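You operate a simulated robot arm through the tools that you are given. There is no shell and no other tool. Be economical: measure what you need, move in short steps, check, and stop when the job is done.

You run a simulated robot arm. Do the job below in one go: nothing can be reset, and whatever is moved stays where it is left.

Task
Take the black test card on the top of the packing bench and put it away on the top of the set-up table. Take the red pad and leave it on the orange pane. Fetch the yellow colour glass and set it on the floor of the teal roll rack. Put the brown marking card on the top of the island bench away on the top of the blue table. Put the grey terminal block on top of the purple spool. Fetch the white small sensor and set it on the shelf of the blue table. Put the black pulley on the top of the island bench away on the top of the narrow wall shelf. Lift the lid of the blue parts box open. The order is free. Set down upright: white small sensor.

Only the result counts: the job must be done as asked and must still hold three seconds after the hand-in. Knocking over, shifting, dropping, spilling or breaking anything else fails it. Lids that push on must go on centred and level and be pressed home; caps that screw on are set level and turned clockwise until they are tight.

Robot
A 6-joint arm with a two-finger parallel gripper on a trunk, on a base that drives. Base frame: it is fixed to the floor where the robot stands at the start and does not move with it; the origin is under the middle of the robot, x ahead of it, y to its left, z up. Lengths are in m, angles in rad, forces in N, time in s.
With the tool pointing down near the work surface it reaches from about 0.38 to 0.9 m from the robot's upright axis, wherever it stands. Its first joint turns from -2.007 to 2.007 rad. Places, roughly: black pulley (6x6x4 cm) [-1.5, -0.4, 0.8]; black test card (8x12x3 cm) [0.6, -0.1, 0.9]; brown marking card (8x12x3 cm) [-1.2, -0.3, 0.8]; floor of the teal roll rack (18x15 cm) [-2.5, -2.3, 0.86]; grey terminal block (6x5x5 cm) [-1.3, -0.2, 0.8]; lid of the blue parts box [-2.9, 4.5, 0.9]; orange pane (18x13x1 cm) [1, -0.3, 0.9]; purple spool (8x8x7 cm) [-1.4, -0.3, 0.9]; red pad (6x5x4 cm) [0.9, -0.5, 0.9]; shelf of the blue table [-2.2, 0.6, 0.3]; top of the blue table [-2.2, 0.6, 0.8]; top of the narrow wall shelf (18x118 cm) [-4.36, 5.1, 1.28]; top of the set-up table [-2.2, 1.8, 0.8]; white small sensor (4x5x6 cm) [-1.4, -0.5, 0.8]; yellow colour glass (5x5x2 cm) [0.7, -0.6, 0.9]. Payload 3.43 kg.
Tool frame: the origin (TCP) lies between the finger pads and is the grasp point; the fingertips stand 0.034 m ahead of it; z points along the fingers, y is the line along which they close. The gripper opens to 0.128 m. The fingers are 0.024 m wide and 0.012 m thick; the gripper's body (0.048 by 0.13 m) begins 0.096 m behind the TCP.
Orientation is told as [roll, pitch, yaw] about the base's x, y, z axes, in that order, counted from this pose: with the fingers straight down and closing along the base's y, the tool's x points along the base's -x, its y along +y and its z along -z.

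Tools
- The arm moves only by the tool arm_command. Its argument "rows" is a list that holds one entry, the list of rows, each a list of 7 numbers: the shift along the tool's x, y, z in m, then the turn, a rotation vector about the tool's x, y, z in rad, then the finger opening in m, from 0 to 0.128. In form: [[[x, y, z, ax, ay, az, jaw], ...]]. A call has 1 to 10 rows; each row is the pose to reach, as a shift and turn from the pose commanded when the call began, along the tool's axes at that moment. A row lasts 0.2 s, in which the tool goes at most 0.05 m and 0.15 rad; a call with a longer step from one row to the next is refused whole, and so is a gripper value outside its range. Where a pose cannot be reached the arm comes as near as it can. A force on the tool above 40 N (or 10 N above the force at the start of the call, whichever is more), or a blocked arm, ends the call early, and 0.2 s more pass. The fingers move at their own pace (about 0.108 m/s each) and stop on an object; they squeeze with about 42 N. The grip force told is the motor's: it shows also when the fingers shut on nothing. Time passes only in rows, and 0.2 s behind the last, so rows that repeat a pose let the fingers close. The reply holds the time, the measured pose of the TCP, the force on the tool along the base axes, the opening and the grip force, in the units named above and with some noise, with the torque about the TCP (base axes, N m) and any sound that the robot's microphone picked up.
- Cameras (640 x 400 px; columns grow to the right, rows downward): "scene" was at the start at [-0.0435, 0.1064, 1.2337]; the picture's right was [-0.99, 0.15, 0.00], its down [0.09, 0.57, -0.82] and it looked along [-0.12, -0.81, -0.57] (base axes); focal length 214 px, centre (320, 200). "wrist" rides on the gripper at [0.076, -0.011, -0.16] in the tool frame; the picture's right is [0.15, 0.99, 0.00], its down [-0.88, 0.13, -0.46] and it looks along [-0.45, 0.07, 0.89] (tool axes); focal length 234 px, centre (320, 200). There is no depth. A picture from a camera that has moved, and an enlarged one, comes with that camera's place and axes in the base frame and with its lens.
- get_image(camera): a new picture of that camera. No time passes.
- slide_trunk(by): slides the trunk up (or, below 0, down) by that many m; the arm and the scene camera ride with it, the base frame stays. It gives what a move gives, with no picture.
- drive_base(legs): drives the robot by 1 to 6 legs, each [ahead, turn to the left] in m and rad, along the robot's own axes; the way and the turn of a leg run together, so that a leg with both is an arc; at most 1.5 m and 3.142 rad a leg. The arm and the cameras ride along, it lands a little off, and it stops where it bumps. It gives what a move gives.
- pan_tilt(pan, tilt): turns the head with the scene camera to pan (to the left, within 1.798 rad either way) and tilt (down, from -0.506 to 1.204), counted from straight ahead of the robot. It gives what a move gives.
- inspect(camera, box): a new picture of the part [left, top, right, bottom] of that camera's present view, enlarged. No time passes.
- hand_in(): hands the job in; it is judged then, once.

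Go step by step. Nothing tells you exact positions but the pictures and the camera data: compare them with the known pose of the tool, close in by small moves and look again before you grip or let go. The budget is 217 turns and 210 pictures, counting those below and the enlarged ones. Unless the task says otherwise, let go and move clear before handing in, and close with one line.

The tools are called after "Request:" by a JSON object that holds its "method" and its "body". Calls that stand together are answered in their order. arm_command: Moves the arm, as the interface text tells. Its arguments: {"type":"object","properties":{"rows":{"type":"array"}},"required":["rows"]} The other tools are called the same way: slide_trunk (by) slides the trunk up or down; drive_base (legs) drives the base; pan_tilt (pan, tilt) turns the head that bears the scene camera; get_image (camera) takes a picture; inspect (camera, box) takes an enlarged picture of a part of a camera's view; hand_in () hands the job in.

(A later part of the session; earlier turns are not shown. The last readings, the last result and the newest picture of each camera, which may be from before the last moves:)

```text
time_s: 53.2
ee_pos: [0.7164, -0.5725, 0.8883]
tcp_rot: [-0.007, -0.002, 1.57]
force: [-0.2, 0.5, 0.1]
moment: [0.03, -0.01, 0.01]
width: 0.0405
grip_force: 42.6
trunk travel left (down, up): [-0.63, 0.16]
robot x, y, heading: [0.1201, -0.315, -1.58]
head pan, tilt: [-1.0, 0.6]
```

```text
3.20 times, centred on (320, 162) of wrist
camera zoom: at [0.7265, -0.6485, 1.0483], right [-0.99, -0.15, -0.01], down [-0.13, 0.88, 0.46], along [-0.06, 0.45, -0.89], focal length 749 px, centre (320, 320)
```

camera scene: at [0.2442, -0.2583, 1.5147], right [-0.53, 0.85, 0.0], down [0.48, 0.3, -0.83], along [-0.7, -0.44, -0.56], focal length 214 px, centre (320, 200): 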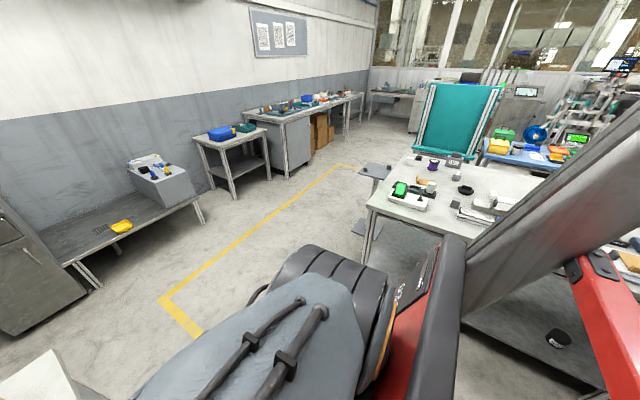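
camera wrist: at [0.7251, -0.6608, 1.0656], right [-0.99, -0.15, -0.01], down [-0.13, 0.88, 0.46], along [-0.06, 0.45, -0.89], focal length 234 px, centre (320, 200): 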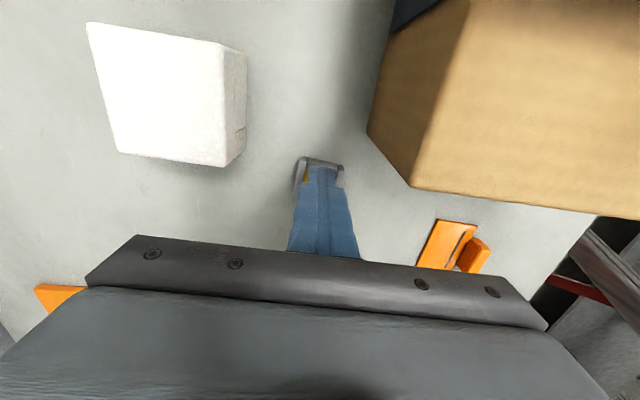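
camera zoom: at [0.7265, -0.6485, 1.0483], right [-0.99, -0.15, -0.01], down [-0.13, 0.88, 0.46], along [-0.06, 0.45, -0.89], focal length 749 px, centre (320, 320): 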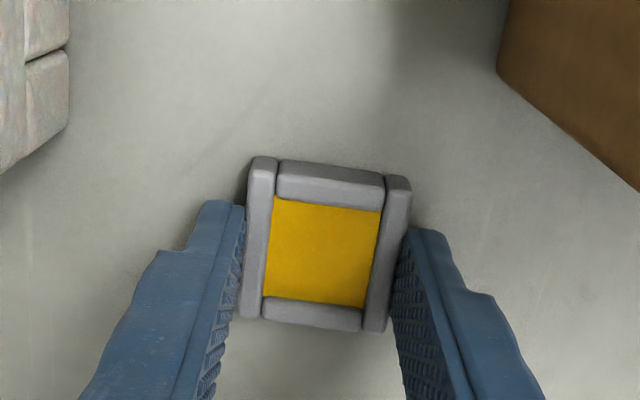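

Gripped (4 cm). I lift it well clear, and turn the head for a look ahead along the route.

Request:
{"method": "arm_command", "body": {"rows": [[[0, 0, -0.02, 0, 0, 0, 0], [0, 0, -0.06, 0, 0, 0, 0], [0, 0, -0.1, 0, 0, 0, 0], [0, 0, -0.145, 0, 0, 0, 0], [0, 0, -0.19, 0, 0, 0, 0], [0, 0, -0.235, 0, 0, 0, 0]]]}}

Request:
{"method": "pan_tilt", "body": {"pan": -0.6, "tilt": 0.4}}

Request:
{"method": "get_image", "body": {"camera": "scene"}}

Request:
{"method": "get_image", "body": {"camera": "wrist"}}

```text
time_s: 54.6
ee_pos: [0.715, -0.5713, 1.1231]
tcp_rot: [-0.007, -0.003, 1.572]
force: [0.6, 0.3, -0.5]
moment: [0.02, 0.05, 0.0]
width: 0.0406
grip_force: 41.9
trunk travel left (down, up): [-0.63, 0.16]
robot x, y, heading: [0.1212, -0.3189, -1.584]
head pan, tilt: [-1.0, 0.6]
```

```text
time_s: 55.5
ee_pos: [0.7164, -0.5729, 1.1223]
tcp_rot: [-0.007, -0.002, 1.571]
force: [0.5, -0.1, -0.7]
moment: [0.02, -0.05, -0.02]
width: 0.0407
grip_force: 41.7
trunk travel left (down, up): [-0.63, 0.16]
robot x, y, heading: [0.1189, -0.3178, -1.583]
head pan, tilt: [-0.6, 0.4]
```

```text
178 pictures are left
camera scene: at [0.2652, -0.3289, 1.3829], right [-0.82, 0.57, 0.0], down [0.22, 0.32, -0.92], along [-0.53, -0.76, -0.39], focal length 214 px, centre (320, 200)
```

scene: 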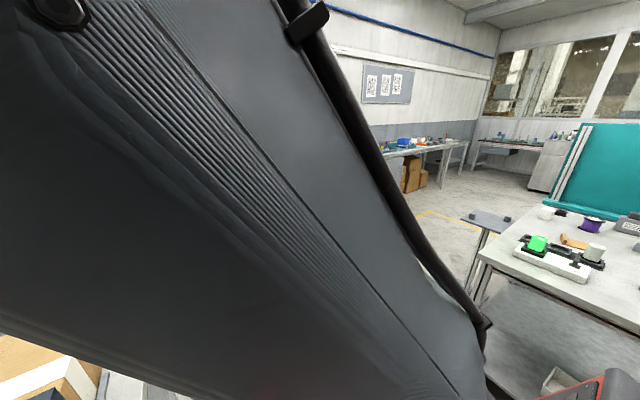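

```text
177 pictures are left
camera wrist: at [0.7254, -0.6484, 1.2827], right [-0.99, -0.15, -0.01], down [-0.13, 0.88, 0.46], along [-0.06, 0.45, -0.89], focal length 234 px, centre (320, 200)
```

wrist: 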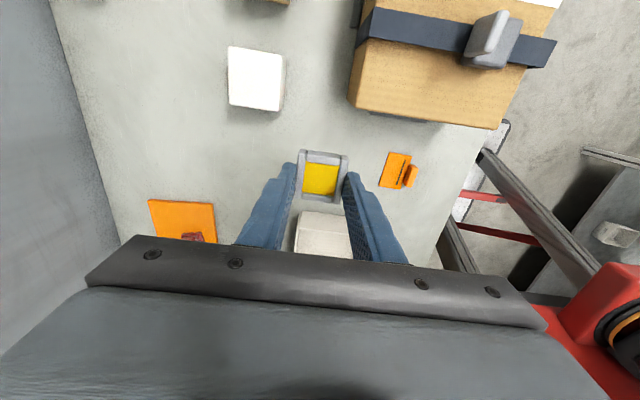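

Holding well. I raise the trunk slightly, pull in, and swing the arm to the front.

Request:
{"method": "pan_tilt", "body": {"pan": -1.2, "tilt": 0.5}}

Request:
{"method": "slide_trunk", "body": {"by": 0.06}}

Request:
{"method": "arm_command", "body": {"rows": [[[-0.0156, 0.0366, 0, 0, 0, 0, 0], [-0.0312, 0.0732, 0, 0, 0, 0, 0], [-0.0468, 0.1098, 0, 0, 0, 0, 0], [-0.0624, 0.1464, 0, 0, 0, 0, 0], [-0.078, 0.183, 0, 0, 0, 0, 0]]]}}

Request:
{"method": "arm_command", "body": {"rows": [[[0.0403, 0.02, 0, 0, 0, 0.1, 0], [0.0786, 0.0436, 0, 0, 0, 0.2, 0], [0.1143, 0.0708, 0, 0, 0, 0.3, 0], [0.1471, 0.1016, 0, 0, 0, 0.4, 0], [0.1766, 0.1355, 0, 0, 0, 0.5, 0], [0.2027, 0.1723, 0, 0, 0, 0.6, 0], [0.2249, 0.2114, 0, 0, 0, 0.7, 0], [0.2432, 0.2526, 0, 0, 0, 0.8, 0], [0.2571, 0.2953, 0, 0, 0, 0.9, 0], [0.2668, 0.3393, 0, 0, 0, 1.0, 0]]]}}

Request:
{"method": "get_image", "body": {"camera": "scene"}}

```text
time_s: 56.5
ee_pos: [0.7155, -0.5729, 1.1223]
tcp_rot: [-0.008, -0.001, 1.571]
force: [0.4, 0.5, -1.3]
moment: [-0.04, -0.01, -0.01]
width: 0.0406
grip_force: 42.5
trunk travel left (down, up): [-0.63, 0.16]
robot x, y, heading: [0.1206, -0.3175, -1.583]
head pan, tilt: [-1.201, 0.499]
```

```text
time_s: 57.5
ee_pos: [0.7158, -0.5721, 1.1834]
tcp_rot: [-0.008, -0.002, 1.57]
force: [-0.8, -0.1, -0.1]
moment: [-0.01, 0.0, -0.01]
width: 0.0404
grip_force: 41.7
trunk travel left (down, up): [-0.69, 0.1]
robot x, y, heading: [0.12, -0.3185, -1.583]
head pan, tilt: [-1.201, 0.499]
```

```text
time_s: 58.7
ee_pos: [0.5361, -0.4945, 1.1809]
tcp_rot: [-0.006, -0.002, 1.57]
force: [0.2, -0.1, -1.2]
moment: [0.05, 0.04, -0.01]
width: 0.0404
grip_force: 41.7
trunk travel left (down, up): [-0.69, 0.1]
robot x, y, heading: [0.1217, -0.3217, -1.581]
head pan, tilt: [-1.201, 0.499]
```

```text
time_s: 60.9
ee_pos: [0.1928, -0.7627, 1.1779]
tcp_rot: [-0.001, -0.008, 0.568]
force: [0.3, -0.4, 0.3]
moment: [-0.03, 0.04, 0.02]
width: 0.0404
grip_force: 42.2
trunk travel left (down, up): [-0.69, 0.1]
robot x, y, heading: [0.1183, -0.3201, -1.578]
head pan, tilt: [-1.201, 0.499]
```

```text
176 pictures are left
camera scene: at [0.2334, -0.2683, 1.4338], right [-0.35, 0.94, 0.0], down [0.45, 0.17, -0.88], along [-0.82, -0.31, -0.48], focal length 214 px, centre (320, 200)
```

scene: 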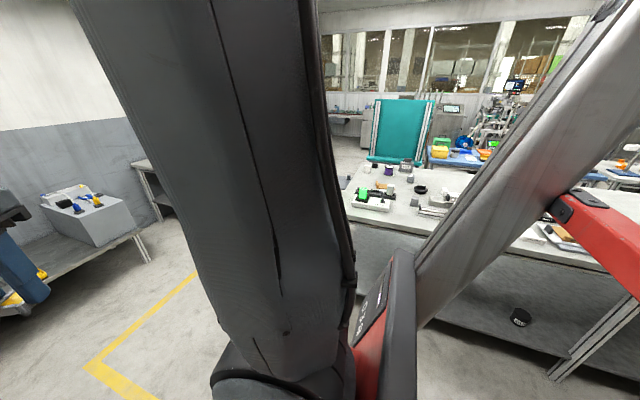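

I drive south past the island end, then turn west.

Request:
{"method": "drive_base", "body": {"legs": [[0.98, 0], [0, -1.56], [0.8, 0]]}}

Request:
{"method": "pan_tilt", "body": {"pan": 0.6, "tilt": 0.5}}

Request:
{"method": "get_image", "body": {"camera": "scene"}}

Request:
{"method": "pan_tilt", "body": {"pan": -0.6, "tilt": 0.5}}

Request:
{"method": "get_image", "body": {"camera": "scene"}}

```text
time_s: 73.9
ee_pos: [-1.1493, -1.3537, 1.1775]
tcp_rot: [-0.003, -0.006, -1.016]
force: [-0.7, 0.1, 0.7]
moment: [0.0, 0.0, 0.0]
width: 0.0404
grip_force: 42.5
trunk travel left (down, up): [-0.69, 0.1]
robot x, y, heading: [-0.7058, -1.2865, 3.119]
head pan, tilt: [-1.201, 0.499]
```

```text
time_s: 75.7
ee_pos: [-1.1492, -1.3547, 1.1771]
tcp_rot: [-0.003, -0.007, -1.013]
force: [0.4, 0.4, -0.9]
moment: [0.03, -0.02, -0.03]
width: 0.0407
grip_force: 42.4
trunk travel left (down, up): [-0.69, 0.1]
robot x, y, heading: [-0.7043, -1.2867, 3.119]
head pan, tilt: [0.6, 0.499]
```

```text
175 pictures are left
camera scene: at [-0.697, -1.5348, 1.4338], right [-0.54, 0.84, 0.0], down [0.4, 0.26, -0.88], along [-0.74, -0.48, -0.48], focal length 214 px, centre (320, 200)
```

scene: 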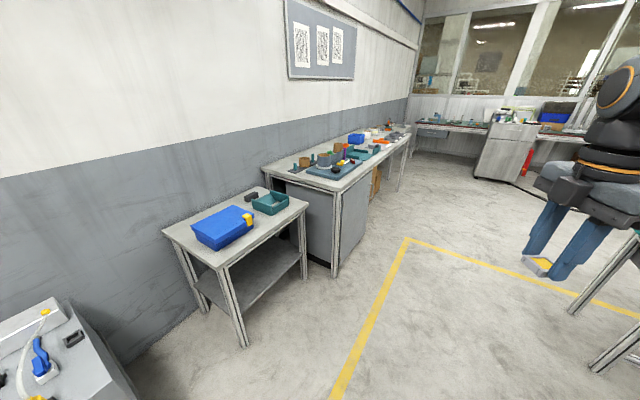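

```text
time_s: 77.1
ee_pos: [-1.1504, -1.3544, 1.1772]
tcp_rot: [-0.004, -0.006, -1.015]
force: [-0.3, -0.1, -0.2]
moment: [0.0, 0.0, -0.02]
width: 0.0405
grip_force: 41.3
trunk travel left (down, up): [-0.69, 0.1]
robot x, y, heading: [-0.7031, -1.288, 3.118]
head pan, tilt: [-0.6, 0.499]
```

```text
174 pictures are left
camera scene: at [-0.6946, -1.4322, 1.4338], right [0.58, 0.81, 0.0], down [0.39, -0.28, -0.88], along [-0.71, 0.51, -0.48], focal length 214 px, centre (320, 200)
```

scene: 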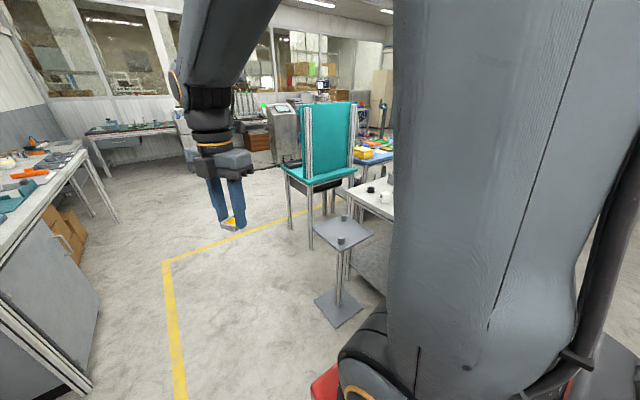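

The rack bench is ahead-left. I drive to about (-2.45,-1.65), parallel to the bench.

Request:
{"method": "drive_base", "body": {"legs": [[0, 0.228], [0.9, 0], [0.88, 0], [0, -0.205]]}}

Request:
{"method": "pan_tilt", "body": {"pan": 1.5, "tilt": 0.7}}

Request:
{"method": "get_image", "body": {"camera": "scene"}}

```text
time_s: 87.4
ee_pos: [-2.8403, -1.698, 1.1782]
tcp_rot: [-0.005, -0.007, -0.997]
force: [0.0, -0.4, 0.1]
moment: [0.01, -0.01, -0.03]
width: 0.0406
grip_force: 42.0
trunk travel left (down, up): [-0.69, 0.1]
robot x, y, heading: [-2.3986, -1.6245, 3.134]
head pan, tilt: [-0.6, 0.499]
```

```text
time_s: 89.4
ee_pos: [-2.8402, -1.6992, 1.177]
tcp_rot: [-0.002, -0.007, -0.996]
force: [0.5, -0.7, -0.2]
moment: [0.06, 0.01, 0.02]
width: 0.0402
grip_force: 42.1
trunk travel left (down, up): [-0.69, 0.1]
robot x, y, heading: [-2.3968, -1.6202, 3.137]
head pan, tilt: [1.499, 0.7]
```

```text
173 pictures are left
camera scene: at [-2.3152, -1.9042, 1.4161], right [-1.0, 0.08, 0.0], down [0.05, 0.64, -0.76], along [-0.06, -0.76, -0.64], focal length 214 px, centre (320, 200)
```

scene: 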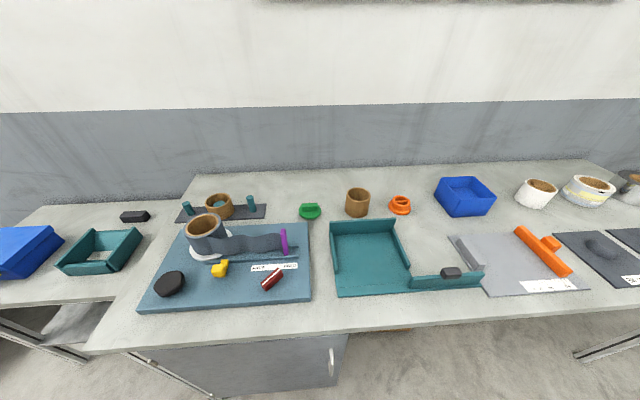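

Request:
{"method": "inspect", "body": {"camera": "scene", "box": [300, 190, 500, 315]}}

```text
3.20 times, centred on (400, 252) of scene
camera zoom: at [-2.3152, -1.9042, 1.4161], right [-1.0, 0.08, 0.0], down [0.05, 0.64, -0.76], along [-0.06, -0.76, -0.64], focal length 686 px, centre (64, 32)
```

zoom: 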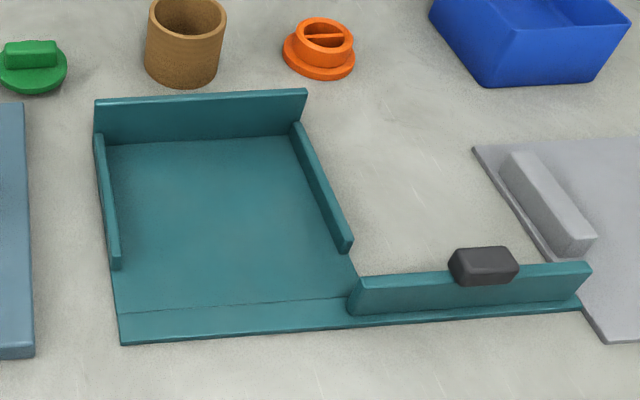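

The rack floor centre is at ≈(-2.50,-2.29). I swing the arm round to the left over it.

Request:
{"method": "pan_tilt", "body": {"pan": -0.5, "tilt": 0.6}}

Request:
{"method": "arm_command", "body": {"rows": [[[-0.0421, -0.0156, 0, 0, 0, -0.08, 0], [-0.0855, -0.0267, 0, 0, 0, -0.16, 0], [-0.1298, -0.0333, 0, 0, 0, -0.24, 0], [-0.1746, -0.0357, 0, 0, 0, -0.32, 0], [-0.2195, -0.0337, 0, 0, 0, -0.4, 0], [-0.2638, -0.0271, 0, 0, 0, -0.48, 0], [-0.3078, -0.016, 0, 0, 0, -0.56, 0], [-0.3499, -0.0007, 0, 0, 0, -0.64, 0], [-0.3902, 0.0187, 0, 0, 0, -0.72, 0], [-0.4286, 0.042, 0, 0, 0, -0.8, 0]]]}}

Request:
{"method": "arm_command", "body": {"rows": [[[-0.02, -0.0387, 0, 0, 0, -0.033, 0], [-0.04, -0.0774, 0, 0, 0, -0.066, 0], [-0.06, -0.1161, 0, 0, 0, -0.1, 0], [-0.08, -0.155, 0.02, 0, 0, -0.13, 0], [-0.1, -0.1936, 0.05, 0, 0, -0.165, 0], [-0.1204, -0.2323, 0.07, 0, 0, -0.197, 0]]]}}

Request:
{"method": "get_image", "body": {"camera": "wrist"}}

```text
time_s: 91.3
ee_pos: [-2.8412, -1.6986, 1.1766]
tcp_rot: [-0.004, -0.006, -0.997]
force: [0.8, 0.0, -0.3]
moment: [-0.02, 0.01, 0.02]
width: 0.041
grip_force: 42.5
trunk travel left (down, up): [-0.69, 0.1]
robot x, y, heading: [-2.3991, -1.6172, 3.139]
head pan, tilt: [-0.499, 0.6]
```

```text
time_s: 93.5
ee_pos: [-2.5733, -2.0366, 1.1837]
tcp_rot: [-0.006, -0.005, -0.195]
force: [-0.8, 0.2, 0.0]
moment: [-0.04, -0.04, 0.0]
width: 0.0405
grip_force: 42.2
trunk travel left (down, up): [-0.69, 0.1]
robot x, y, heading: [-2.3938, -1.6219, 3.136]
head pan, tilt: [-0.499, 0.6]
```

```text
refused: row 5 steps farther than a row can; nothing moved
```

```text
171 pictures are left
camera wrist: at [-2.6506, -2.032, 1.3428], right [0.05, 1.0, -0.01], down [0.89, -0.04, 0.46], along [0.46, -0.03, -0.89], focal length 234 px, centre (320, 200)
```

wrist: 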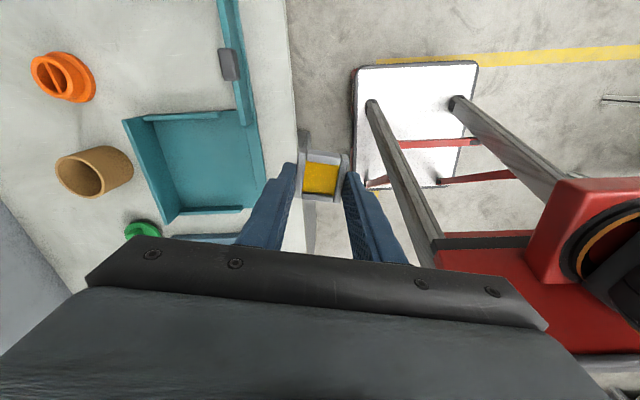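

Wrist view confirms the floor centre at (-2.504,-2.291). I move there with smaller steps.

Request:
{"method": "arm_command", "body": {"rows": [[[-0.02, -0.0387, 0, 0, 0, -0.033, 0], [-0.04, -0.0774, 0, 0, 0, -0.066, 0], [-0.06, -0.1161, 0.01, 0, 0, -0.1, 0], [-0.08, -0.155, 0.03, 0, 0, -0.13, 0], [-0.1, -0.1936, 0.05, 0, 0, -0.165, 0], [-0.1185, -0.2348, 0.07, 0, 0, -0.197, 0], [-0.1185, -0.2348, 0.11, 0, 0, -0.197, 0], [-0.1185, -0.2348, 0.15, 0, 0, -0.197, 0], [-0.1185, -0.2348, 0.19, 0, 0, -0.197, 0]]]}}

Request:
{"method": "get_image", "body": {"camera": "wrist"}}

```text
time_s: 95.5
ee_pos: [-2.5016, -2.2902, 0.9933]
tcp_rot: [-0.012, -0.003, -0.001]
force: [0.0, -0.2, -0.7]
moment: [-0.02, -0.03, 0.02]
width: 0.0407
grip_force: 41.8
trunk travel left (down, up): [-0.69, 0.1]
robot x, y, heading: [-2.397, -1.6251, 3.136]
head pan, tilt: [-0.499, 0.6]
```

```text
170 pictures are left
camera wrist: at [-2.5783, -2.2996, 1.1537], right [-0.15, 0.99, -0.01], down [0.88, 0.13, 0.46], along [0.45, 0.06, -0.89], focal length 234 px, centre (320, 200)
```

wrist: 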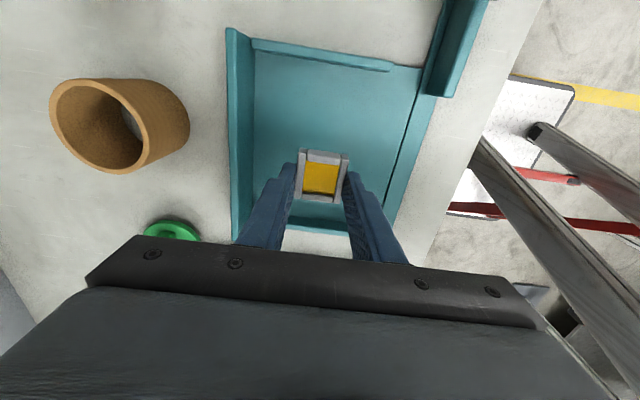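

Request:
{"method": "arm_command", "body": {"rows": [[[-0.012, -0.003, 0.045, 0, 0, 0, 0], [-0.012, -0.003, 0.08, 0, 0, 0, 0], [-0.012, -0.003, 0.09, 0, 0, 0, 0], [-0.012, -0.003, 0.094, 0, 0, 0, 0], [-0.012, -0.003, 0.097, 0, 0, 0, 0]]]}}

```text
time_s: 96.7
ee_pos: [-2.4897, -2.2945, 0.8944]
tcp_rot: [-0.009, -0.002, 0.0]
force: [0.3, 1.2, 3.9]
moment: [0.09, -0.06, 0.0]
width: 0.0404
grip_force: 41.2
trunk travel left (down, up): [-0.69, 0.1]
robot x, y, heading: [-2.3976, -1.6246, 3.136]
head pan, tilt: [-0.499, 0.6]
```

Light contact with the rack floor. I press a hair, release and rise.

Request:
{"method": "arm_command", "body": {"rows": [[[0, 0, 0.001, 0, 0, 0, 0], [0, 0, 0.0, 0, 0, 0, 0.06], [0, 0, 0.0, 0, 0, 0, 0.07], [0, 0, -0.02, 0, 0, 0, 0.07], [0, 0, -0.06, 0, 0, 0, 0.07], [0, 0, -0.1, 0, 0, 0, 0.07]]]}}

Request:
{"method": "get_image", "body": {"camera": "wrist"}}

```text
time_s: 98.1
ee_pos: [-2.4902, -2.2926, 0.9921]
tcp_rot: [-0.002, -0.002, -0.004]
force: [0.2, 0.2, -0.6]
moment: [0.03, -0.02, 0.0]
width: 0.07
grip_force: 0.1
trunk travel left (down, up): [-0.69, 0.1]
robot x, y, heading: [-2.3968, -1.6235, 3.137]
head pan, tilt: [-0.499, 0.6]
```

```text
169 pictures are left
camera wrist: at [-2.5663, -2.3015, 1.1527], right [-0.14, 0.99, 0.0], down [0.88, 0.13, 0.46], along [0.45, 0.06, -0.89], focal length 234 px, centre (320, 200)
```

wrist: 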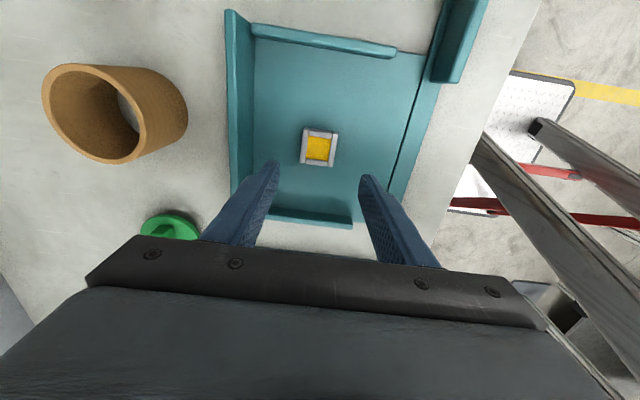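

Glass placed. I retract and swing the arm back to the front.

Request:
{"method": "arm_command", "body": {"rows": [[[0, 0, -0.045, 0, 0, 0, 0.07], [0, 0, -0.09, 0, 0, 0, 0.07], [0, 0, -0.135, 0, 0, 0, 0.07], [0, 0, -0.18, 0, 0, 0, 0.07], [0.0136, 0.0427, -0.18, 0, 0, 0.033, 0.07], [0.0272, 0.0854, -0.18, 0, 0, 0.066, 0.07], [0.0408, 0.1281, -0.18, 0, 0, 0.1, 0.07], [0.0544, 0.1708, -0.18, 0, 0, 0.13, 0.07], [0.068, 0.2135, -0.18, 0, 0, 0.165, 0.07], [0.0815, 0.2563, -0.18, 0, 0, 0.197, 0.07]]]}}

Request:
{"method": "arm_command", "body": {"rows": [[[0.0434, 0.0112, 0, 0, 0, 0.08, 0.07], [0.0855, 0.0266, 0, 0, 0, 0.16, 0.07], [0.1258, 0.0462, 0, 0, 0, 0.24, 0.07], [0.1645, 0.07, 0, 0, 0, 0.32, 0.07], [0.2001, 0.0971, 0, 0, 0, 0.4, 0.07], [0.2328, 0.1279, 0, 0, 0, 0.48, 0.07], [0.2623, 0.1617, 0, 0, 0, 0.56, 0.07], [0.2884, 0.1981, 0, 0, 0, 0.64, 0.07], [0.3107, 0.237, 0, 0, 0, 0.72, 0.07], [0.3289, 0.2781, 0, 0, 0, 0.8, 0.07]]]}}

Request:
{"method": "pan_tilt", "body": {"pan": -1.3, "tilt": 0.4}}

Request:
{"method": "get_image", "body": {"camera": "scene"}}

```text
time_s: 100.3
ee_pos: [-2.5739, -2.0377, 1.171]
tcp_rot: [-0.009, -0.004, -0.197]
force: [0.3, -0.6, 0.2]
moment: [0.06, -0.02, -0.03]
width: 0.0701
grip_force: 0.0
trunk travel left (down, up): [-0.69, 0.1]
robot x, y, heading: [-2.3971, -1.6216, 3.135]
head pan, tilt: [-0.499, 0.6]
```

```text
time_s: 102.5
ee_pos: [-2.8406, -1.6951, 1.1693]
tcp_rot: [-0.002, -0.008, -0.998]
force: [0.0, -0.1, 0.6]
moment: [0.04, -0.02, 0.05]
width: 0.0699
grip_force: 0.0
trunk travel left (down, up): [-0.69, 0.1]
robot x, y, heading: [-2.3951, -1.6197, 3.135]
head pan, tilt: [-0.499, 0.6]
```

```text
time_s: 103.6
ee_pos: [-2.8395, -1.6971, 1.1686]
tcp_rot: [-0.003, -0.006, -0.997]
force: [-0.5, -1.0, 0.1]
moment: [0.0, -0.04, -0.03]
width: 0.07
grip_force: 0.0
trunk travel left (down, up): [-0.69, 0.1]
robot x, y, heading: [-2.3948, -1.6217, 3.133]
head pan, tilt: [-1.3, 0.4]
```

```text
168 pictures are left
camera scene: at [-2.333, -1.7301, 1.4429], right [0.96, 0.26, 0.0], down [0.1, -0.38, -0.92], along [-0.24, 0.89, -0.39], focal length 214 px, centre (320, 200)
```

scene: 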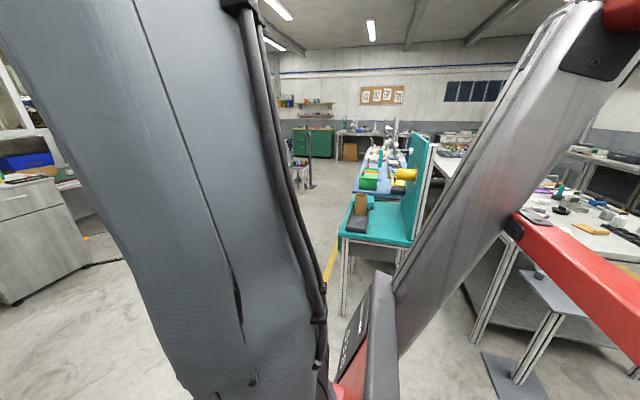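

I see the aisle west of the tables for later. Next I reverse to the south-east of the island, near its south end where the small items are.

Request:
{"method": "drive_base", "body": {"legs": [[0, 0.33], [-1.0, 0], [-1.0, 0], [0, -0.321]]}}

Request:
{"method": "pan_tilt", "body": {"pan": -0.9, "tilt": 0.7}}

Request:
{"method": "get_image", "body": {"camera": "scene"}}

```text
time_s: 115.7
ee_pos: [-0.9392, -1.0967, 1.1673]
tcp_rot: [-0.004, -0.007, -1.016]
force: [0.0, 0.5, -0.2]
moment: [-0.04, -0.02, 0.01]
width: 0.0698
grip_force: 0.0
trunk travel left (down, up): [-0.69, 0.1]
robot x, y, heading: [-0.4912, -1.0334, 3.12]
head pan, tilt: [-1.3, 0.4]
```

```text
time_s: 116.5
ee_pos: [-0.9387, -1.097, 1.1683]
tcp_rot: [-0.004, -0.007, -1.015]
force: [-0.4, 0.2, 0.9]
moment: [0.02, 0.04, 0.03]
width: 0.07
grip_force: 0.0
trunk travel left (down, up): [-0.69, 0.1]
robot x, y, heading: [-0.4939, -1.0276, 3.121]
head pan, tilt: [-0.901, 0.7]
```

```text
167 pictures are left
camera scene: at [-0.4607, -1.1612, 1.4161], right [0.8, 0.6, 0.0], down [0.39, -0.51, -0.77], along [-0.46, 0.61, -0.64], focal length 214 px, centre (320, 200)
```

scene: 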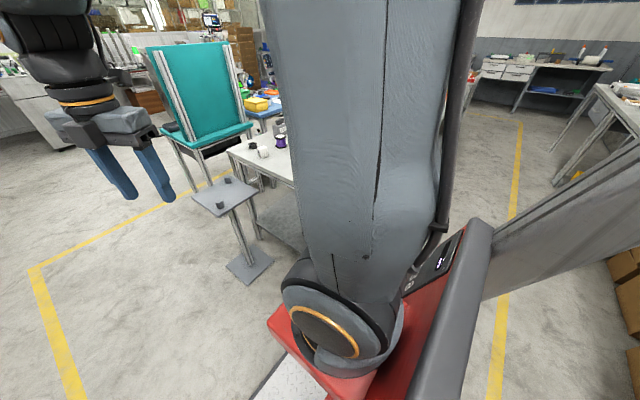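

Request:
{"method": "drive_base", "body": {"legs": [[0, -0.12], [0.45, 0]]}}

Request:
{"method": "pan_tilt", "body": {"pan": -0.6, "tilt": 0.7}}

Request:
{"method": "get_image", "body": {"camera": "scene"}}

```text
time_s: 119.9
ee_pos: [-1.3986, -0.985, 1.1679]
tcp_rot: [-0.002, -0.007, -1.126]
force: [0.0, 0.0, -0.2]
moment: [0.01, 0.02, -0.03]
width: 0.07
grip_force: 0.0
trunk travel left (down, up): [-0.69, 0.1]
robot x, y, heading: [-0.9484, -0.9646, 3.008]
head pan, tilt: [-0.901, 0.7]
```

```text
time_s: 120.7
ee_pos: [-1.3981, -0.9844, 1.1692]
tcp_rot: [-0.002, -0.007, -1.123]
force: [-0.5, -0.1, 0.6]
moment: [0.01, 0.0, -0.03]
width: 0.0698
grip_force: 0.0
trunk travel left (down, up): [-0.69, 0.1]
robot x, y, heading: [-0.9518, -0.9635, 3.006]
head pan, tilt: [-0.6, 0.7]
```

```text
166 pictures are left
camera scene: at [-0.9493, -1.1154, 1.4161], right [0.67, 0.74, 0.0], down [0.48, -0.43, -0.76], along [-0.57, 0.51, -0.64], focal length 214 px, centre (320, 200)
```

scene: 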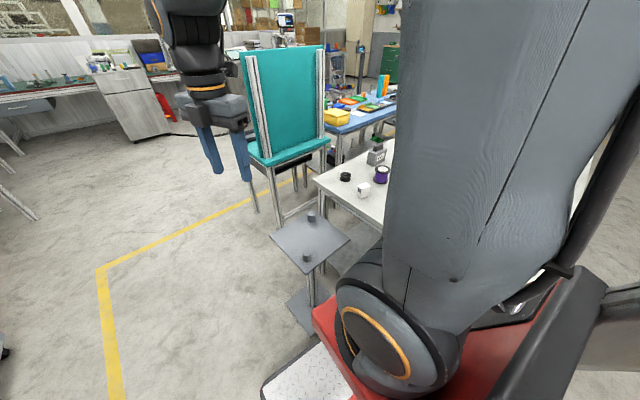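

I see the pulley, sensor and spool at the island's corner. I swing the arm right over the island.

Request:
{"method": "arm_command", "body": {"rows": [[[0.0402, 0.0194, 0, 0, 0, 0.1, 0.1], [0.0782, 0.0428, 0, 0, 0, 0.2, 0.1], [0.1137, 0.0698, 0, 0, 0, 0.3, 0.1], [0.1463, 0.1002, 0, 0, 0, 0.4, 0.1], [0.1758, 0.1338, 0, 0, 0, 0.5, 0.1], [0.2018, 0.1701, 0, 0, 0, 0.6, 0.1], [0.2239, 0.2088, 0, 0, 0, 0.7, 0.1], [0.2422, 0.2495, 0, 0, 0, 0.8, 0.1], [0.2562, 0.2918, 0, 0, 0, 0.9, 0.1]]]}}

Request:
{"method": "get_image", "body": {"camera": "wrist"}}

Request:
{"method": "get_image", "body": {"camera": "scene"}}

```text
time_s: 122.7
ee_pos: [-1.2437, -0.6308, 1.164]
tcp_rot: [0.003, -0.004, -2.024]
force: [-0.8, -0.9, 0.2]
moment: [0.06, 0.02, 0.01]
width: 0.0999
grip_force: 0.0
trunk travel left (down, up): [-0.69, 0.1]
robot x, y, heading: [-0.946, -0.9634, 3.006]
head pan, tilt: [-0.6, 0.7]
```

```text
165 pictures are left
camera wrist: at [-1.2207, -0.5557, 1.3225], right [0.95, -0.3, 0.0], down [-0.27, -0.85, 0.46], along [-0.14, -0.44, -0.89], focal length 234 px, centre (320, 200)
```

wrist: 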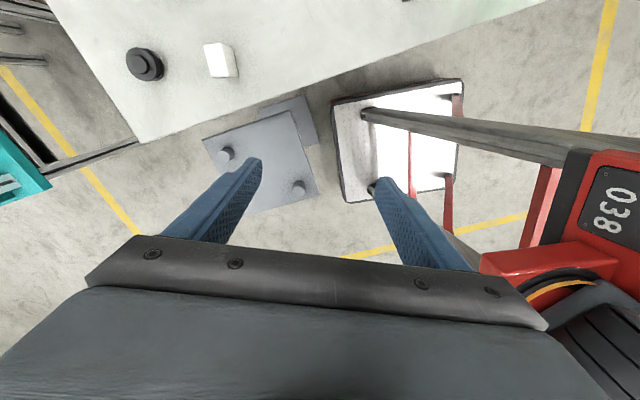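

```text
164 pictures are left
camera scene: at [-0.9495, -1.1156, 1.4161], right [0.67, 0.74, 0.0], down [0.48, -0.43, -0.76], along [-0.57, 0.51, -0.64], focal length 214 px, centre (320, 200)
```

scene: 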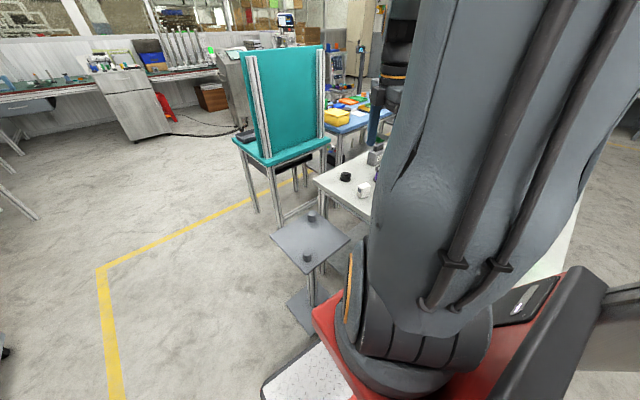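

Request:
{"method": "arm_command", "body": {"rows": [[[0.0364, -0.0302, 0, 0, 0, 0, 0.1], [0.0728, -0.0604, 0, 0, 0, 0, 0.1], [0.1092, -0.0906, 0, 0, 0, 0, 0.1], [0.1456, -0.1208, 0, 0, 0, 0, 0.1], [0.182, -0.151, 0, 0, 0, 0, 0.1]]]}}

Request:
{"method": "get_image", "body": {"camera": "wrist"}}

```text
time_s: 123.9
ee_pos: [-1.3036, -0.3929, 1.1601]
tcp_rot: [0.005, -0.006, -2.022]
force: [0.2, -0.2, -0.4]
moment: [0.05, 0.02, -0.02]
width: 0.1001
grip_force: 0.0
trunk travel left (down, up): [-0.69, 0.1]
robot x, y, heading: [-0.9496, -0.9656, 3.009]
head pan, tilt: [-0.6, 0.7]
```

```text
163 pictures are left
camera wrist: at [-1.2793, -0.3189, 1.3198], right [0.95, -0.3, 0.0], down [-0.27, -0.85, 0.46], along [-0.14, -0.44, -0.89], focal length 234 px, centre (320, 200)
```

wrist: 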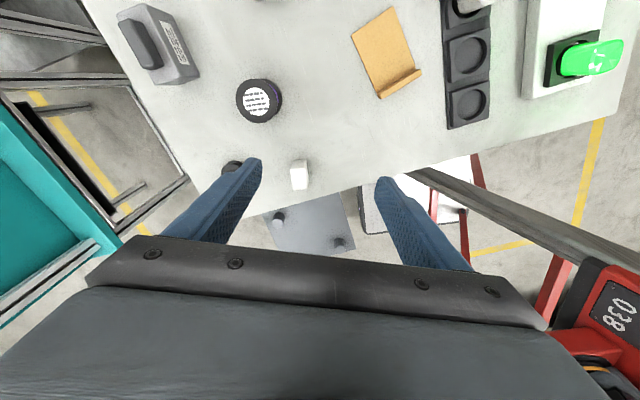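

I see spool, sensor, brown card. The terminal block must be farther north; I extend more for a view.

Request:
{"method": "arm_command", "body": {"rows": [[[0.038, -0.0035, 0, 0, 0, 0, 0.1], [0.076, -0.007, 0, 0, 0, 0, 0.1], [0.114, -0.0105, 0, 0, 0, 0, 0.1], [0.152, -0.014, 0, 0, 0, 0, 0.1]]]}}

Request:
{"method": "get_image", "body": {"camera": "wrist"}}

```text
time_s: 124.9
ee_pos: [-1.2486, -0.2523, 1.1583]
tcp_rot: [0.002, -0.006, -2.022]
force: [-0.1, -0.2, 0.0]
moment: [0.03, -0.03, 0.0]
width: 0.1
grip_force: 0.1
trunk travel left (down, up): [-0.69, 0.1]
robot x, y, heading: [-0.9481, -0.9647, 3.008]
head pan, tilt: [-0.6, 0.7]
```

```text
162 pictures are left
camera wrist: at [-1.2247, -0.1778, 1.3181], right [0.95, -0.3, 0.0], down [-0.27, -0.85, 0.46], along [-0.14, -0.44, -0.89], focal length 234 px, centre (320, 200)
```

wrist: 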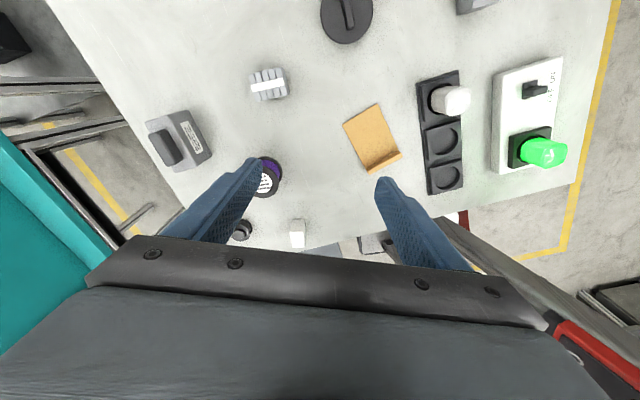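

Terminal block is at ≈(-1.318,-0.16), island top z≈0.80. It's near my reach limit, so I approach with the fingers tilted outward about the closing axis.

Request:
{"method": "arm_command", "body": {"rows": [[[0.0096, -0.02, 0.0376, 0.01, 0.0595, -0.0655, 0.1], [0.0192, -0.04, 0.0752, 0.02, 0.119, -0.131, 0.1], [0.0288, -0.06, 0.1128, 0.03, 0.178, -0.197, 0.1], [0.0384, -0.08, 0.15, 0.04, 0.238, -0.262, 0.1], [0.048, -0.1002, 0.188, 0.0495, 0.2973, -0.3277, 0.1]]]}}

Request:
{"method": "get_image", "body": {"camera": "wrist"}}

```text
time_s: 126.1
ee_pos: [-1.3155, -0.1677, 0.9749]
tcp_rot: [0.001, 0.295, -1.691]
force: [0.7, -0.7, 0.8]
moment: [0.02, 0.03, 0.05]
width: 0.1001
grip_force: 0.1
trunk travel left (down, up): [-0.69, 0.1]
robot x, y, heading: [-0.9464, -0.9673, 3.012]
head pan, tilt: [-0.6, 0.7]
```

```text
161 pictures are left
camera wrist: at [-1.3238, -0.1398, 1.1497], right [1.0, 0.02, 0.04], down [0.01, -0.98, 0.18], along [0.05, -0.18, -0.98], focal length 234 px, centre (320, 200)
```

wrist: 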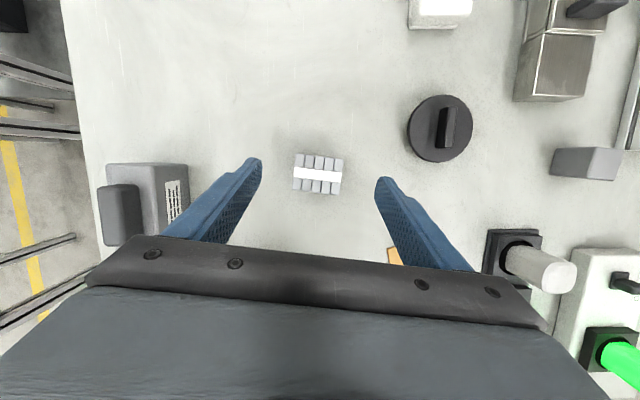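

Well aligned above the block at (-1.312,-0.162). I descend vertically (in the tilted frame) and close.

Request:
{"method": "arm_command", "body": {"rows": [[[-0.0112, 0.0028, 0.044, 0, 0, 0, 0.1], [-0.0225, 0.0028, 0.088, 0, 0, 0, 0.1], [-0.03, 0.0028, 0.118, 0, 0, 0, 0.1]]]}}

Request:
{"method": "get_image", "body": {"camera": "wrist"}}

```text
time_s: 126.9
ee_pos: [-1.3108, -0.1632, 0.8556]
tcp_rot: [0.0, 0.299, -1.691]
force: [4.7, -17.0, 27.2]
moment: [-0.68, -0.74, -0.33]
width: 0.1001
grip_force: 0.1
trunk travel left (down, up): [-0.69, 0.1]
robot x, y, heading: [-0.9495, -0.9672, 3.014]
head pan, tilt: [-0.6, 0.7]
```

```text
160 pictures are left
camera wrist: at [-1.3193, -0.137, 1.0313], right [1.0, 0.02, 0.04], down [0.01, -0.98, 0.18], along [0.05, -0.18, -0.98], focal length 234 px, centre (320, 200)
```

wrist: 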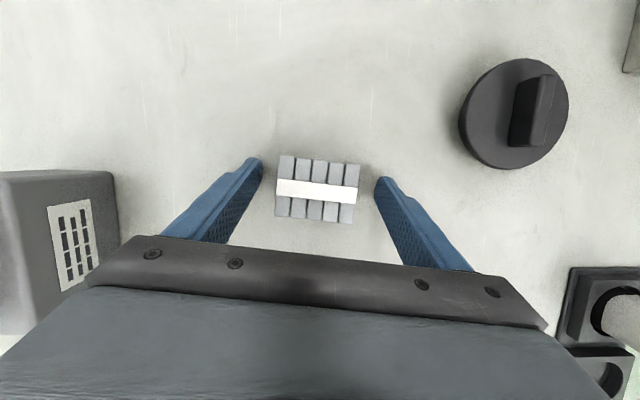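

Tips touched the bench (top ≈0.815). I lift 4 mm and close on the block.

Request:
{"method": "arm_command", "body": {"rows": [[[0.0015, 0, -0.006, 0, 0, 0, 0.1], [0.0015, 0, -0.006, 0, 0, 0, 0.06], [0.0015, 0, -0.006, 0, 0, 0, 0.02], [0.0015, 0, -0.006, 0, 0, 0, 0.0], [0.0015, 0, -0.006, 0, 0, 0, 0.0]]]}}

```text
time_s: 128.1
ee_pos: [-1.3114, -0.1643, 0.8577]
tcp_rot: [0.001, 0.292, -1.694]
force: [-0.6, -0.3, -0.5]
moment: [0.01, 0.01, 0.0]
width: 0.0595
grip_force: 41.9
trunk travel left (down, up): [-0.69, 0.1]
robot x, y, heading: [-0.9453, -0.9686, 3.011]
head pan, tilt: [-0.6, 0.7]
```

Gripped (6 cm). I lift and carry it to above the purple spool.

Request:
{"method": "arm_command", "body": {"rows": [[[0.0117, 0, -0.0383, 0, 0, 0, 0], [0.0233, 0, -0.0767, 0, 0, 0, 0], [0.035, 0, -0.115, 0, 0, 0, 0], [-0.0038, -0.0139, -0.1268, 0, 0, 0, 0], [-0.0425, -0.0278, -0.1385, 0, 0, 0, 0], [-0.0813, -0.0417, -0.1503, 0, 0, 0, 0], [-0.12, -0.0556, -0.1621, 0, 0, 0, 0]]]}}

Request:
{"method": "get_image", "body": {"camera": "wrist"}}

Request:
{"method": "get_image", "body": {"camera": "scene"}}

```text
time_s: 129.7
ee_pos: [-1.3873, -0.3184, 0.9762]
tcp_rot: [0.003, 0.29, -1.694]
force: [0.3, 0.8, -1.5]
moment: [-0.06, 0.04, 0.02]
width: 0.0595
grip_force: 42.0
trunk travel left (down, up): [-0.69, 0.1]
robot x, y, heading: [-0.9493, -0.9657, 3.008]
head pan, tilt: [-0.6, 0.7]
```

```text
159 pictures are left
camera wrist: at [-1.396, -0.2901, 1.1514], right [1.0, 0.02, 0.04], down [0.01, -0.98, 0.18], along [0.05, -0.18, -0.98], focal length 234 px, centre (320, 200)
```

wrist: 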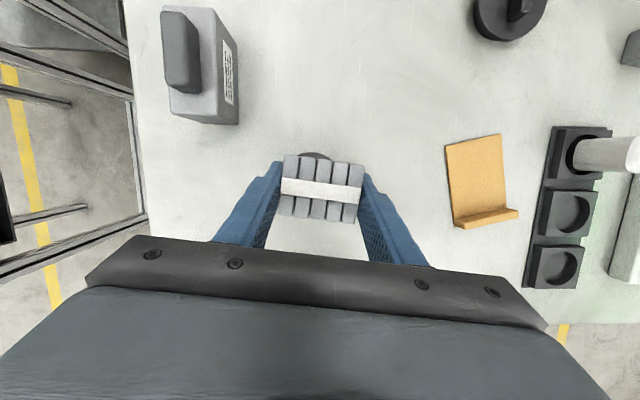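

```text
158 pictures are left
camera scene: at [-0.9492, -1.1147, 1.4162], right [0.67, 0.74, 0.0], down [0.48, -0.43, -0.76], along [-0.57, 0.51, -0.64], focal length 214 px, centre (320, 200)
```

scene: 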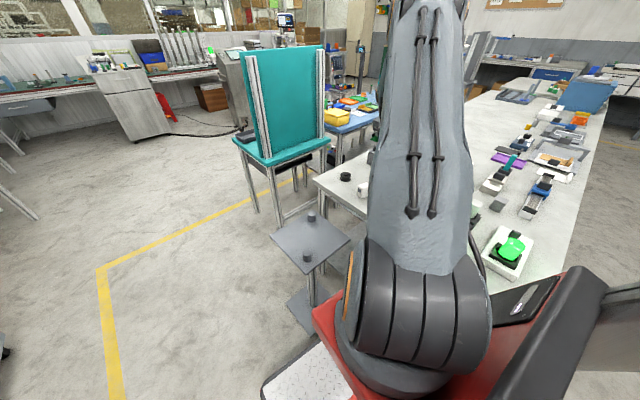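

Spool centre ≈(-1.388,-0.322); block is ~1 cm north of it. I correct and lower.

Request:
{"method": "arm_command", "body": {"rows": [[[-0.0096, 0, -0.0029, 0, 0, 0, 0], [-0.0156, 0, 0.0172, 0, 0, 0, 0], [-0.0216, 0, 0.0373, 0, 0, 0, 0]]]}}

Request:
{"method": "inspect", "body": {"camera": "wrist", "box": [220, 110, 420, 235]}}

```text
time_s: 130.5
ee_pos: [-1.3911, -0.3281, 0.9356]
tcp_rot: [0.002, 0.292, -1.695]
force: [0.6, -0.7, -1.5]
moment: [-0.01, 0.01, 0.02]
width: 0.0594
grip_force: 42.5
trunk travel left (down, up): [-0.69, 0.1]
robot x, y, heading: [-0.9527, -0.963, 3.007]
head pan, tilt: [-0.6, 0.7]
```

```text
3.20 times, centred on (320, 172) of wrist
camera zoom: at [-1.3984, -0.3, 1.1111], right [1.0, 0.02, 0.04], down [0.01, -0.98, 0.18], along [0.05, -0.18, -0.98], focal length 749 px, centre (320, 288)
```

zoom: 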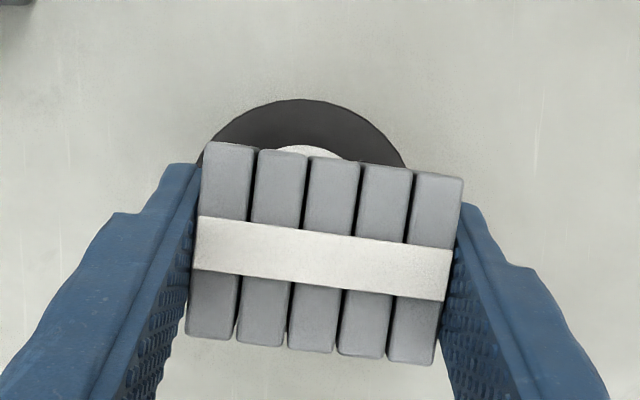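

Spool and block are concentric within 5 mm. I creep down to contact.

Request:
{"method": "arm_command", "body": {"rows": [[[0.0025, -0.002, 0.0055, 0, 0, 0, 0], [0.0019, -0.002, 0.0075, 0, 0, 0, 0], [0.0013, -0.002, 0.0095, 0, 0, 0, 0]]]}}

```text
time_s: 131.3
ee_pos: [-1.3935, -0.3228, 0.928]
tcp_rot: [0.0, 0.291, -1.693]
force: [0.2, 0.0, -0.8]
moment: [0.01, 0.0, 0.01]
width: 0.0593
grip_force: 41.7
trunk travel left (down, up): [-0.69, 0.1]
robot x, y, heading: [-0.9482, -0.9684, 3.012]
head pan, tilt: [-0.6, 0.7]
```

Request:
{"method": "arm_command", "body": {"rows": [[[-0.0006, 0, 0.002, 0, 0, 0, 0], [-0.0012, 0, 0.004, 0, 0, 0, 0]]]}}

```text
time_s: 131.9
ee_pos: [-1.3924, -0.3226, 0.9231]
tcp_rot: [0.004, 0.291, -1.694]
force: [-0.5, -0.4, -0.8]
moment: [-0.03, -0.01, 0.03]
width: 0.0591
grip_force: 42.0
trunk travel left (down, up): [-0.69, 0.1]
robot x, y, heading: [-0.9531, -0.9661, 3.01]
head pan, tilt: [-0.6, 0.7]
```

Request:
{"method": "arm_command", "body": {"rows": [[[-0.0006, 0, 0.002, 0, 0, 0, 0], [-0.0012, 0, 0.004, 0, 0, 0, 0]]]}}

Request:
{"method": "inspect", "body": {"camera": "scene", "box": [320, 120, 440, 195]}}

```text
time_s: 132.5
ee_pos: [-1.3915, -0.3221, 0.9197]
tcp_rot: [0.001, 0.292, -1.693]
force: [-0.2, -0.3, -0.3]
moment: [-0.01, -0.01, -0.03]
width: 0.0593
grip_force: 41.6
trunk travel left (down, up): [-0.69, 0.1]
robot x, y, heading: [-0.9474, -0.969, 3.011]
head pan, tilt: [-0.6, 0.7]
```

```text
5.33 times, centred on (380, 158) of scene
camera zoom: at [-0.9493, -1.1152, 1.4161], right [0.67, 0.74, 0.0], down [0.48, -0.43, -0.76], along [-0.57, 0.51, -0.64], focal length 1144 px, centre (0, 427)
```

zoom: 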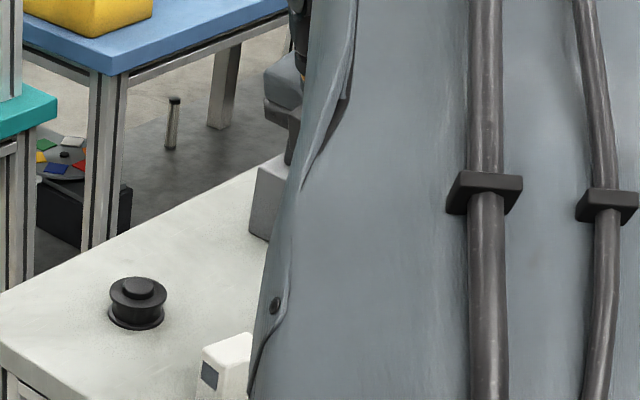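

Request:
{"method": "arm_command", "body": {"rows": [[[-0.0006, 0, 0.002, 0, 0, 0, 0], [-0.0012, 0, 0.004, 0, 0, 0, 0], [-0.0018, 0, 0.006, 0, 0, 0, 0]]]}}

```text
time_s: 133.3
ee_pos: [-1.3914, -0.3225, 0.9188]
tcp_rot: [-0.004, 0.297, -1.697]
force: [7.4, -6.7, 38.8]
moment: [-0.67, -0.89, -0.12]
width: 0.0593
grip_force: 41.8
trunk travel left (down, up): [-0.69, 0.1]
robot x, y, heading: [-0.9497, -0.9648, 3.009]
head pan, tilt: [-0.6, 0.7]
```

Contact. I relieve, release and lift away.

Request:
{"method": "arm_command", "body": {"rows": [[[0.0014, 0, -0.0048, 0, 0, 0, 0], [0.0014, 0, -0.0048, 0, 0, 0, 0.065], [0.0014, 0, -0.0048, 0, 0, 0, 0.09], [0.0014, 0, -0.0048, 0, 0, 0, 0.09], [0.0117, 0, -0.0383, 0, 0, 0, 0.09], [0.0233, 0, -0.0767, 0, 0, 0, 0.09], [0.035, 0, -0.115, 0, 0, 0, 0.09]]]}}

Request:
{"method": "get_image", "body": {"camera": "wrist"}}

```text
time_s: 134.9
ee_pos: [-1.3897, -0.3238, 1.0334]
tcp_rot: [0.002, 0.292, -1.693]
force: [-0.6, 0.0, -0.4]
moment: [-0.03, -0.02, -0.02]
width: 0.0899
grip_force: 0.0
trunk travel left (down, up): [-0.69, 0.1]
robot x, y, heading: [-0.9493, -0.9654, 3.008]
head pan, tilt: [-0.6, 0.7]
```

```text
155 pictures are left
camera wrist: at [-1.3978, -0.2944, 1.2093], right [1.0, 0.02, 0.04], down [0.01, -0.98, 0.18], along [0.05, -0.18, -0.98], focal length 234 px, centre (320, 200)
```

wrist: 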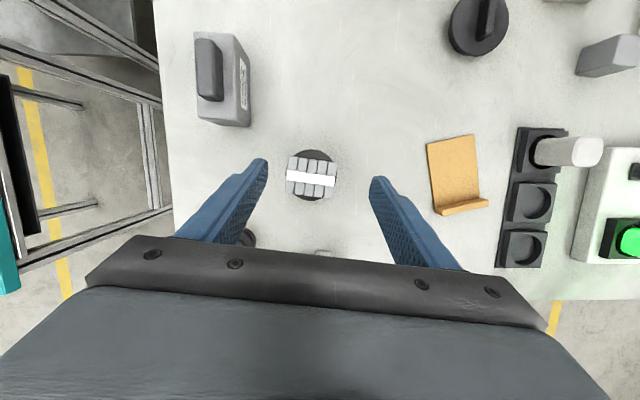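

The terminal block sits on the spool. Next the brown card: I level and turn the tool to straddle its raised bar at (-1.144,-0.37).

Request:
{"method": "arm_command", "body": {"rows": [[[-0.0016, 0.0277, -0.0005, -0.0203, -0.0281, 0.1377, 0.09], [-0.0033, 0.0554, -0.001, -0.0405, -0.0562, 0.2755, 0.09], [-0.0049, 0.0831, -0.0015, -0.0608, -0.0842, 0.4132, 0.09], [-0.0065, 0.1108, -0.002, -0.081, -0.1123, 0.551, 0.09], [-0.0082, 0.1386, -0.0024, -0.1013, -0.1404, 0.6887, 0.09], [-0.0098, 0.1663, -0.0029, -0.1215, -0.1685, 0.8265, 0.09], [-0.0114, 0.194, -0.0034, -0.1418, -0.1965, 0.9642, 0.09], [-0.0131, 0.2217, -0.0039, -0.162, -0.2246, 1.102, 0.09], [-0.0147, 0.2494, -0.0044, -0.1823, -0.2527, 1.2397, 0.09]]]}}

Request:
{"method": "get_image", "body": {"camera": "wrist"}}

```text
time_s: 136.9
ee_pos: [-1.1453, -0.3697, 1.0332]
tcp_rot: [0.001, 0.001, -2.944]
force: [-0.7, -0.4, 0.0]
moment: [0.0, -0.04, 0.03]
width: 0.09
grip_force: 0.1
trunk travel left (down, up): [-0.69, 0.1]
robot x, y, heading: [-0.9491, -0.9647, 3.01]
head pan, tilt: [-0.6, 0.7]
```

```text
154 pictures are left
camera wrist: at [-1.0733, -0.3447, 1.1935], right [0.34, -0.94, 0.0], down [-0.84, -0.3, 0.45], along [-0.43, -0.15, -0.89], focal length 234 px, centre (320, 200)
```

wrist: 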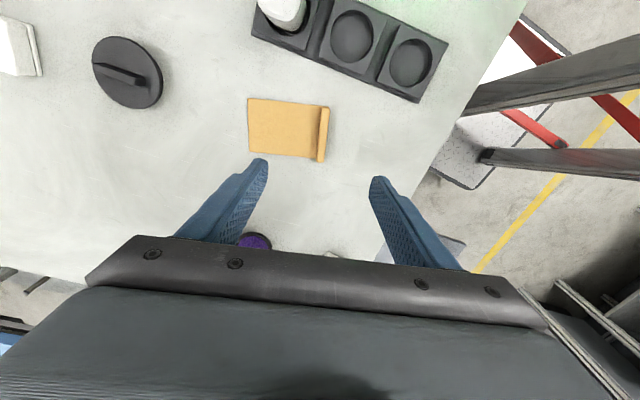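

Request:
{"method": "arm_command", "body": {"rows": [[[0.0055, 0.003, 0.045, 0, 0, 0, 0.06], [0.0055, 0.003, 0.09, 0, 0, 0, 0.06], [0.0055, 0.003, 0.13, 0, 0, 0, 0.06]]]}}

Request:
{"method": "inspect", "body": {"camera": "wrist", "box": [220, 100, 420, 225]}}

```text
time_s: 137.7
ee_pos: [-1.1363, -0.3701, 0.903]
tcp_rot: [0.001, 0.002, -2.944]
force: [0.1, 0.6, 0.3]
moment: [0.04, 0.01, -0.03]
width: 0.06
grip_force: 0.0
trunk travel left (down, up): [-0.69, 0.1]
robot x, y, heading: [-0.9442, -0.9641, 3.009]
head pan, tilt: [-0.6, 0.7]
```

```text
3.20 times, centred on (320, 162) of wrist
camera zoom: at [-1.0639, -0.344, 1.0625], right [0.34, -0.94, 0.0], down [-0.84, -0.3, 0.45], along [-0.43, -0.15, -0.89], focal length 749 px, centre (320, 320)
```

zoom: 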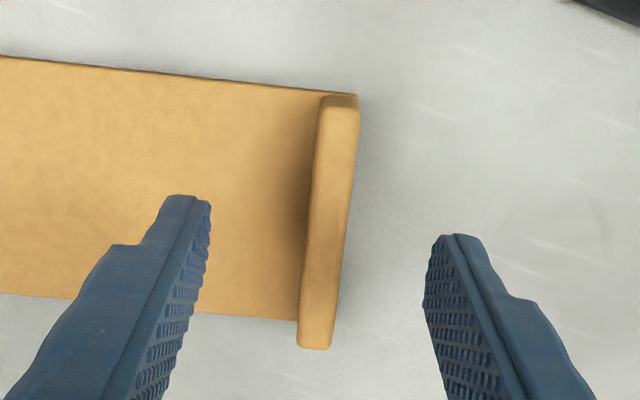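

Request:
{"method": "arm_command", "body": {"rows": [[[-0.002, 0.003, 0.02, 0, 0, 0, 0.06], [-0.002, 0.003, 0.034, 0, 0, 0, 0.06]]]}}

Request:
{"method": "inspect", "body": {"camera": "wrist", "box": [220, 100, 420, 225]}}

```text
time_s: 138.3
ee_pos: [-1.1395, -0.3752, 0.8695]
tcp_rot: [-0.001, 0.002, -2.942]
force: [-0.9, 0.2, 0.9]
moment: [0.03, 0.01, 0.05]
width: 0.0597
grip_force: 0.0
trunk travel left (down, up): [-0.69, 0.1]
robot x, y, heading: [-0.9489, -0.9677, 3.01]
head pan, tilt: [-0.6, 0.7]
```

```text
3.20 times, centred on (320, 162) of wrist
camera zoom: at [-1.0681, -0.349, 1.0303], right [0.34, -0.94, 0.0], down [-0.84, -0.3, 0.45], along [-0.43, -0.15, -0.89], focal length 749 px, centre (320, 320)
```

zoom: 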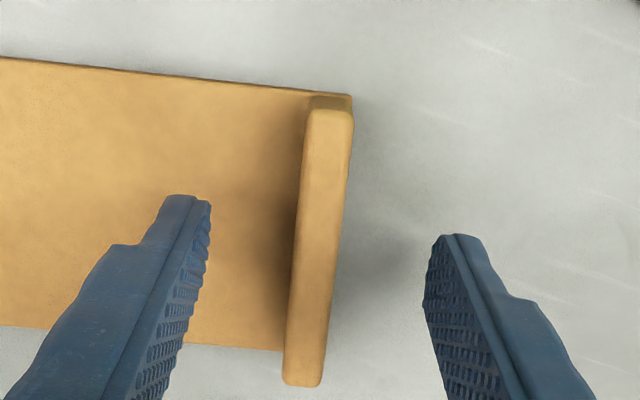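

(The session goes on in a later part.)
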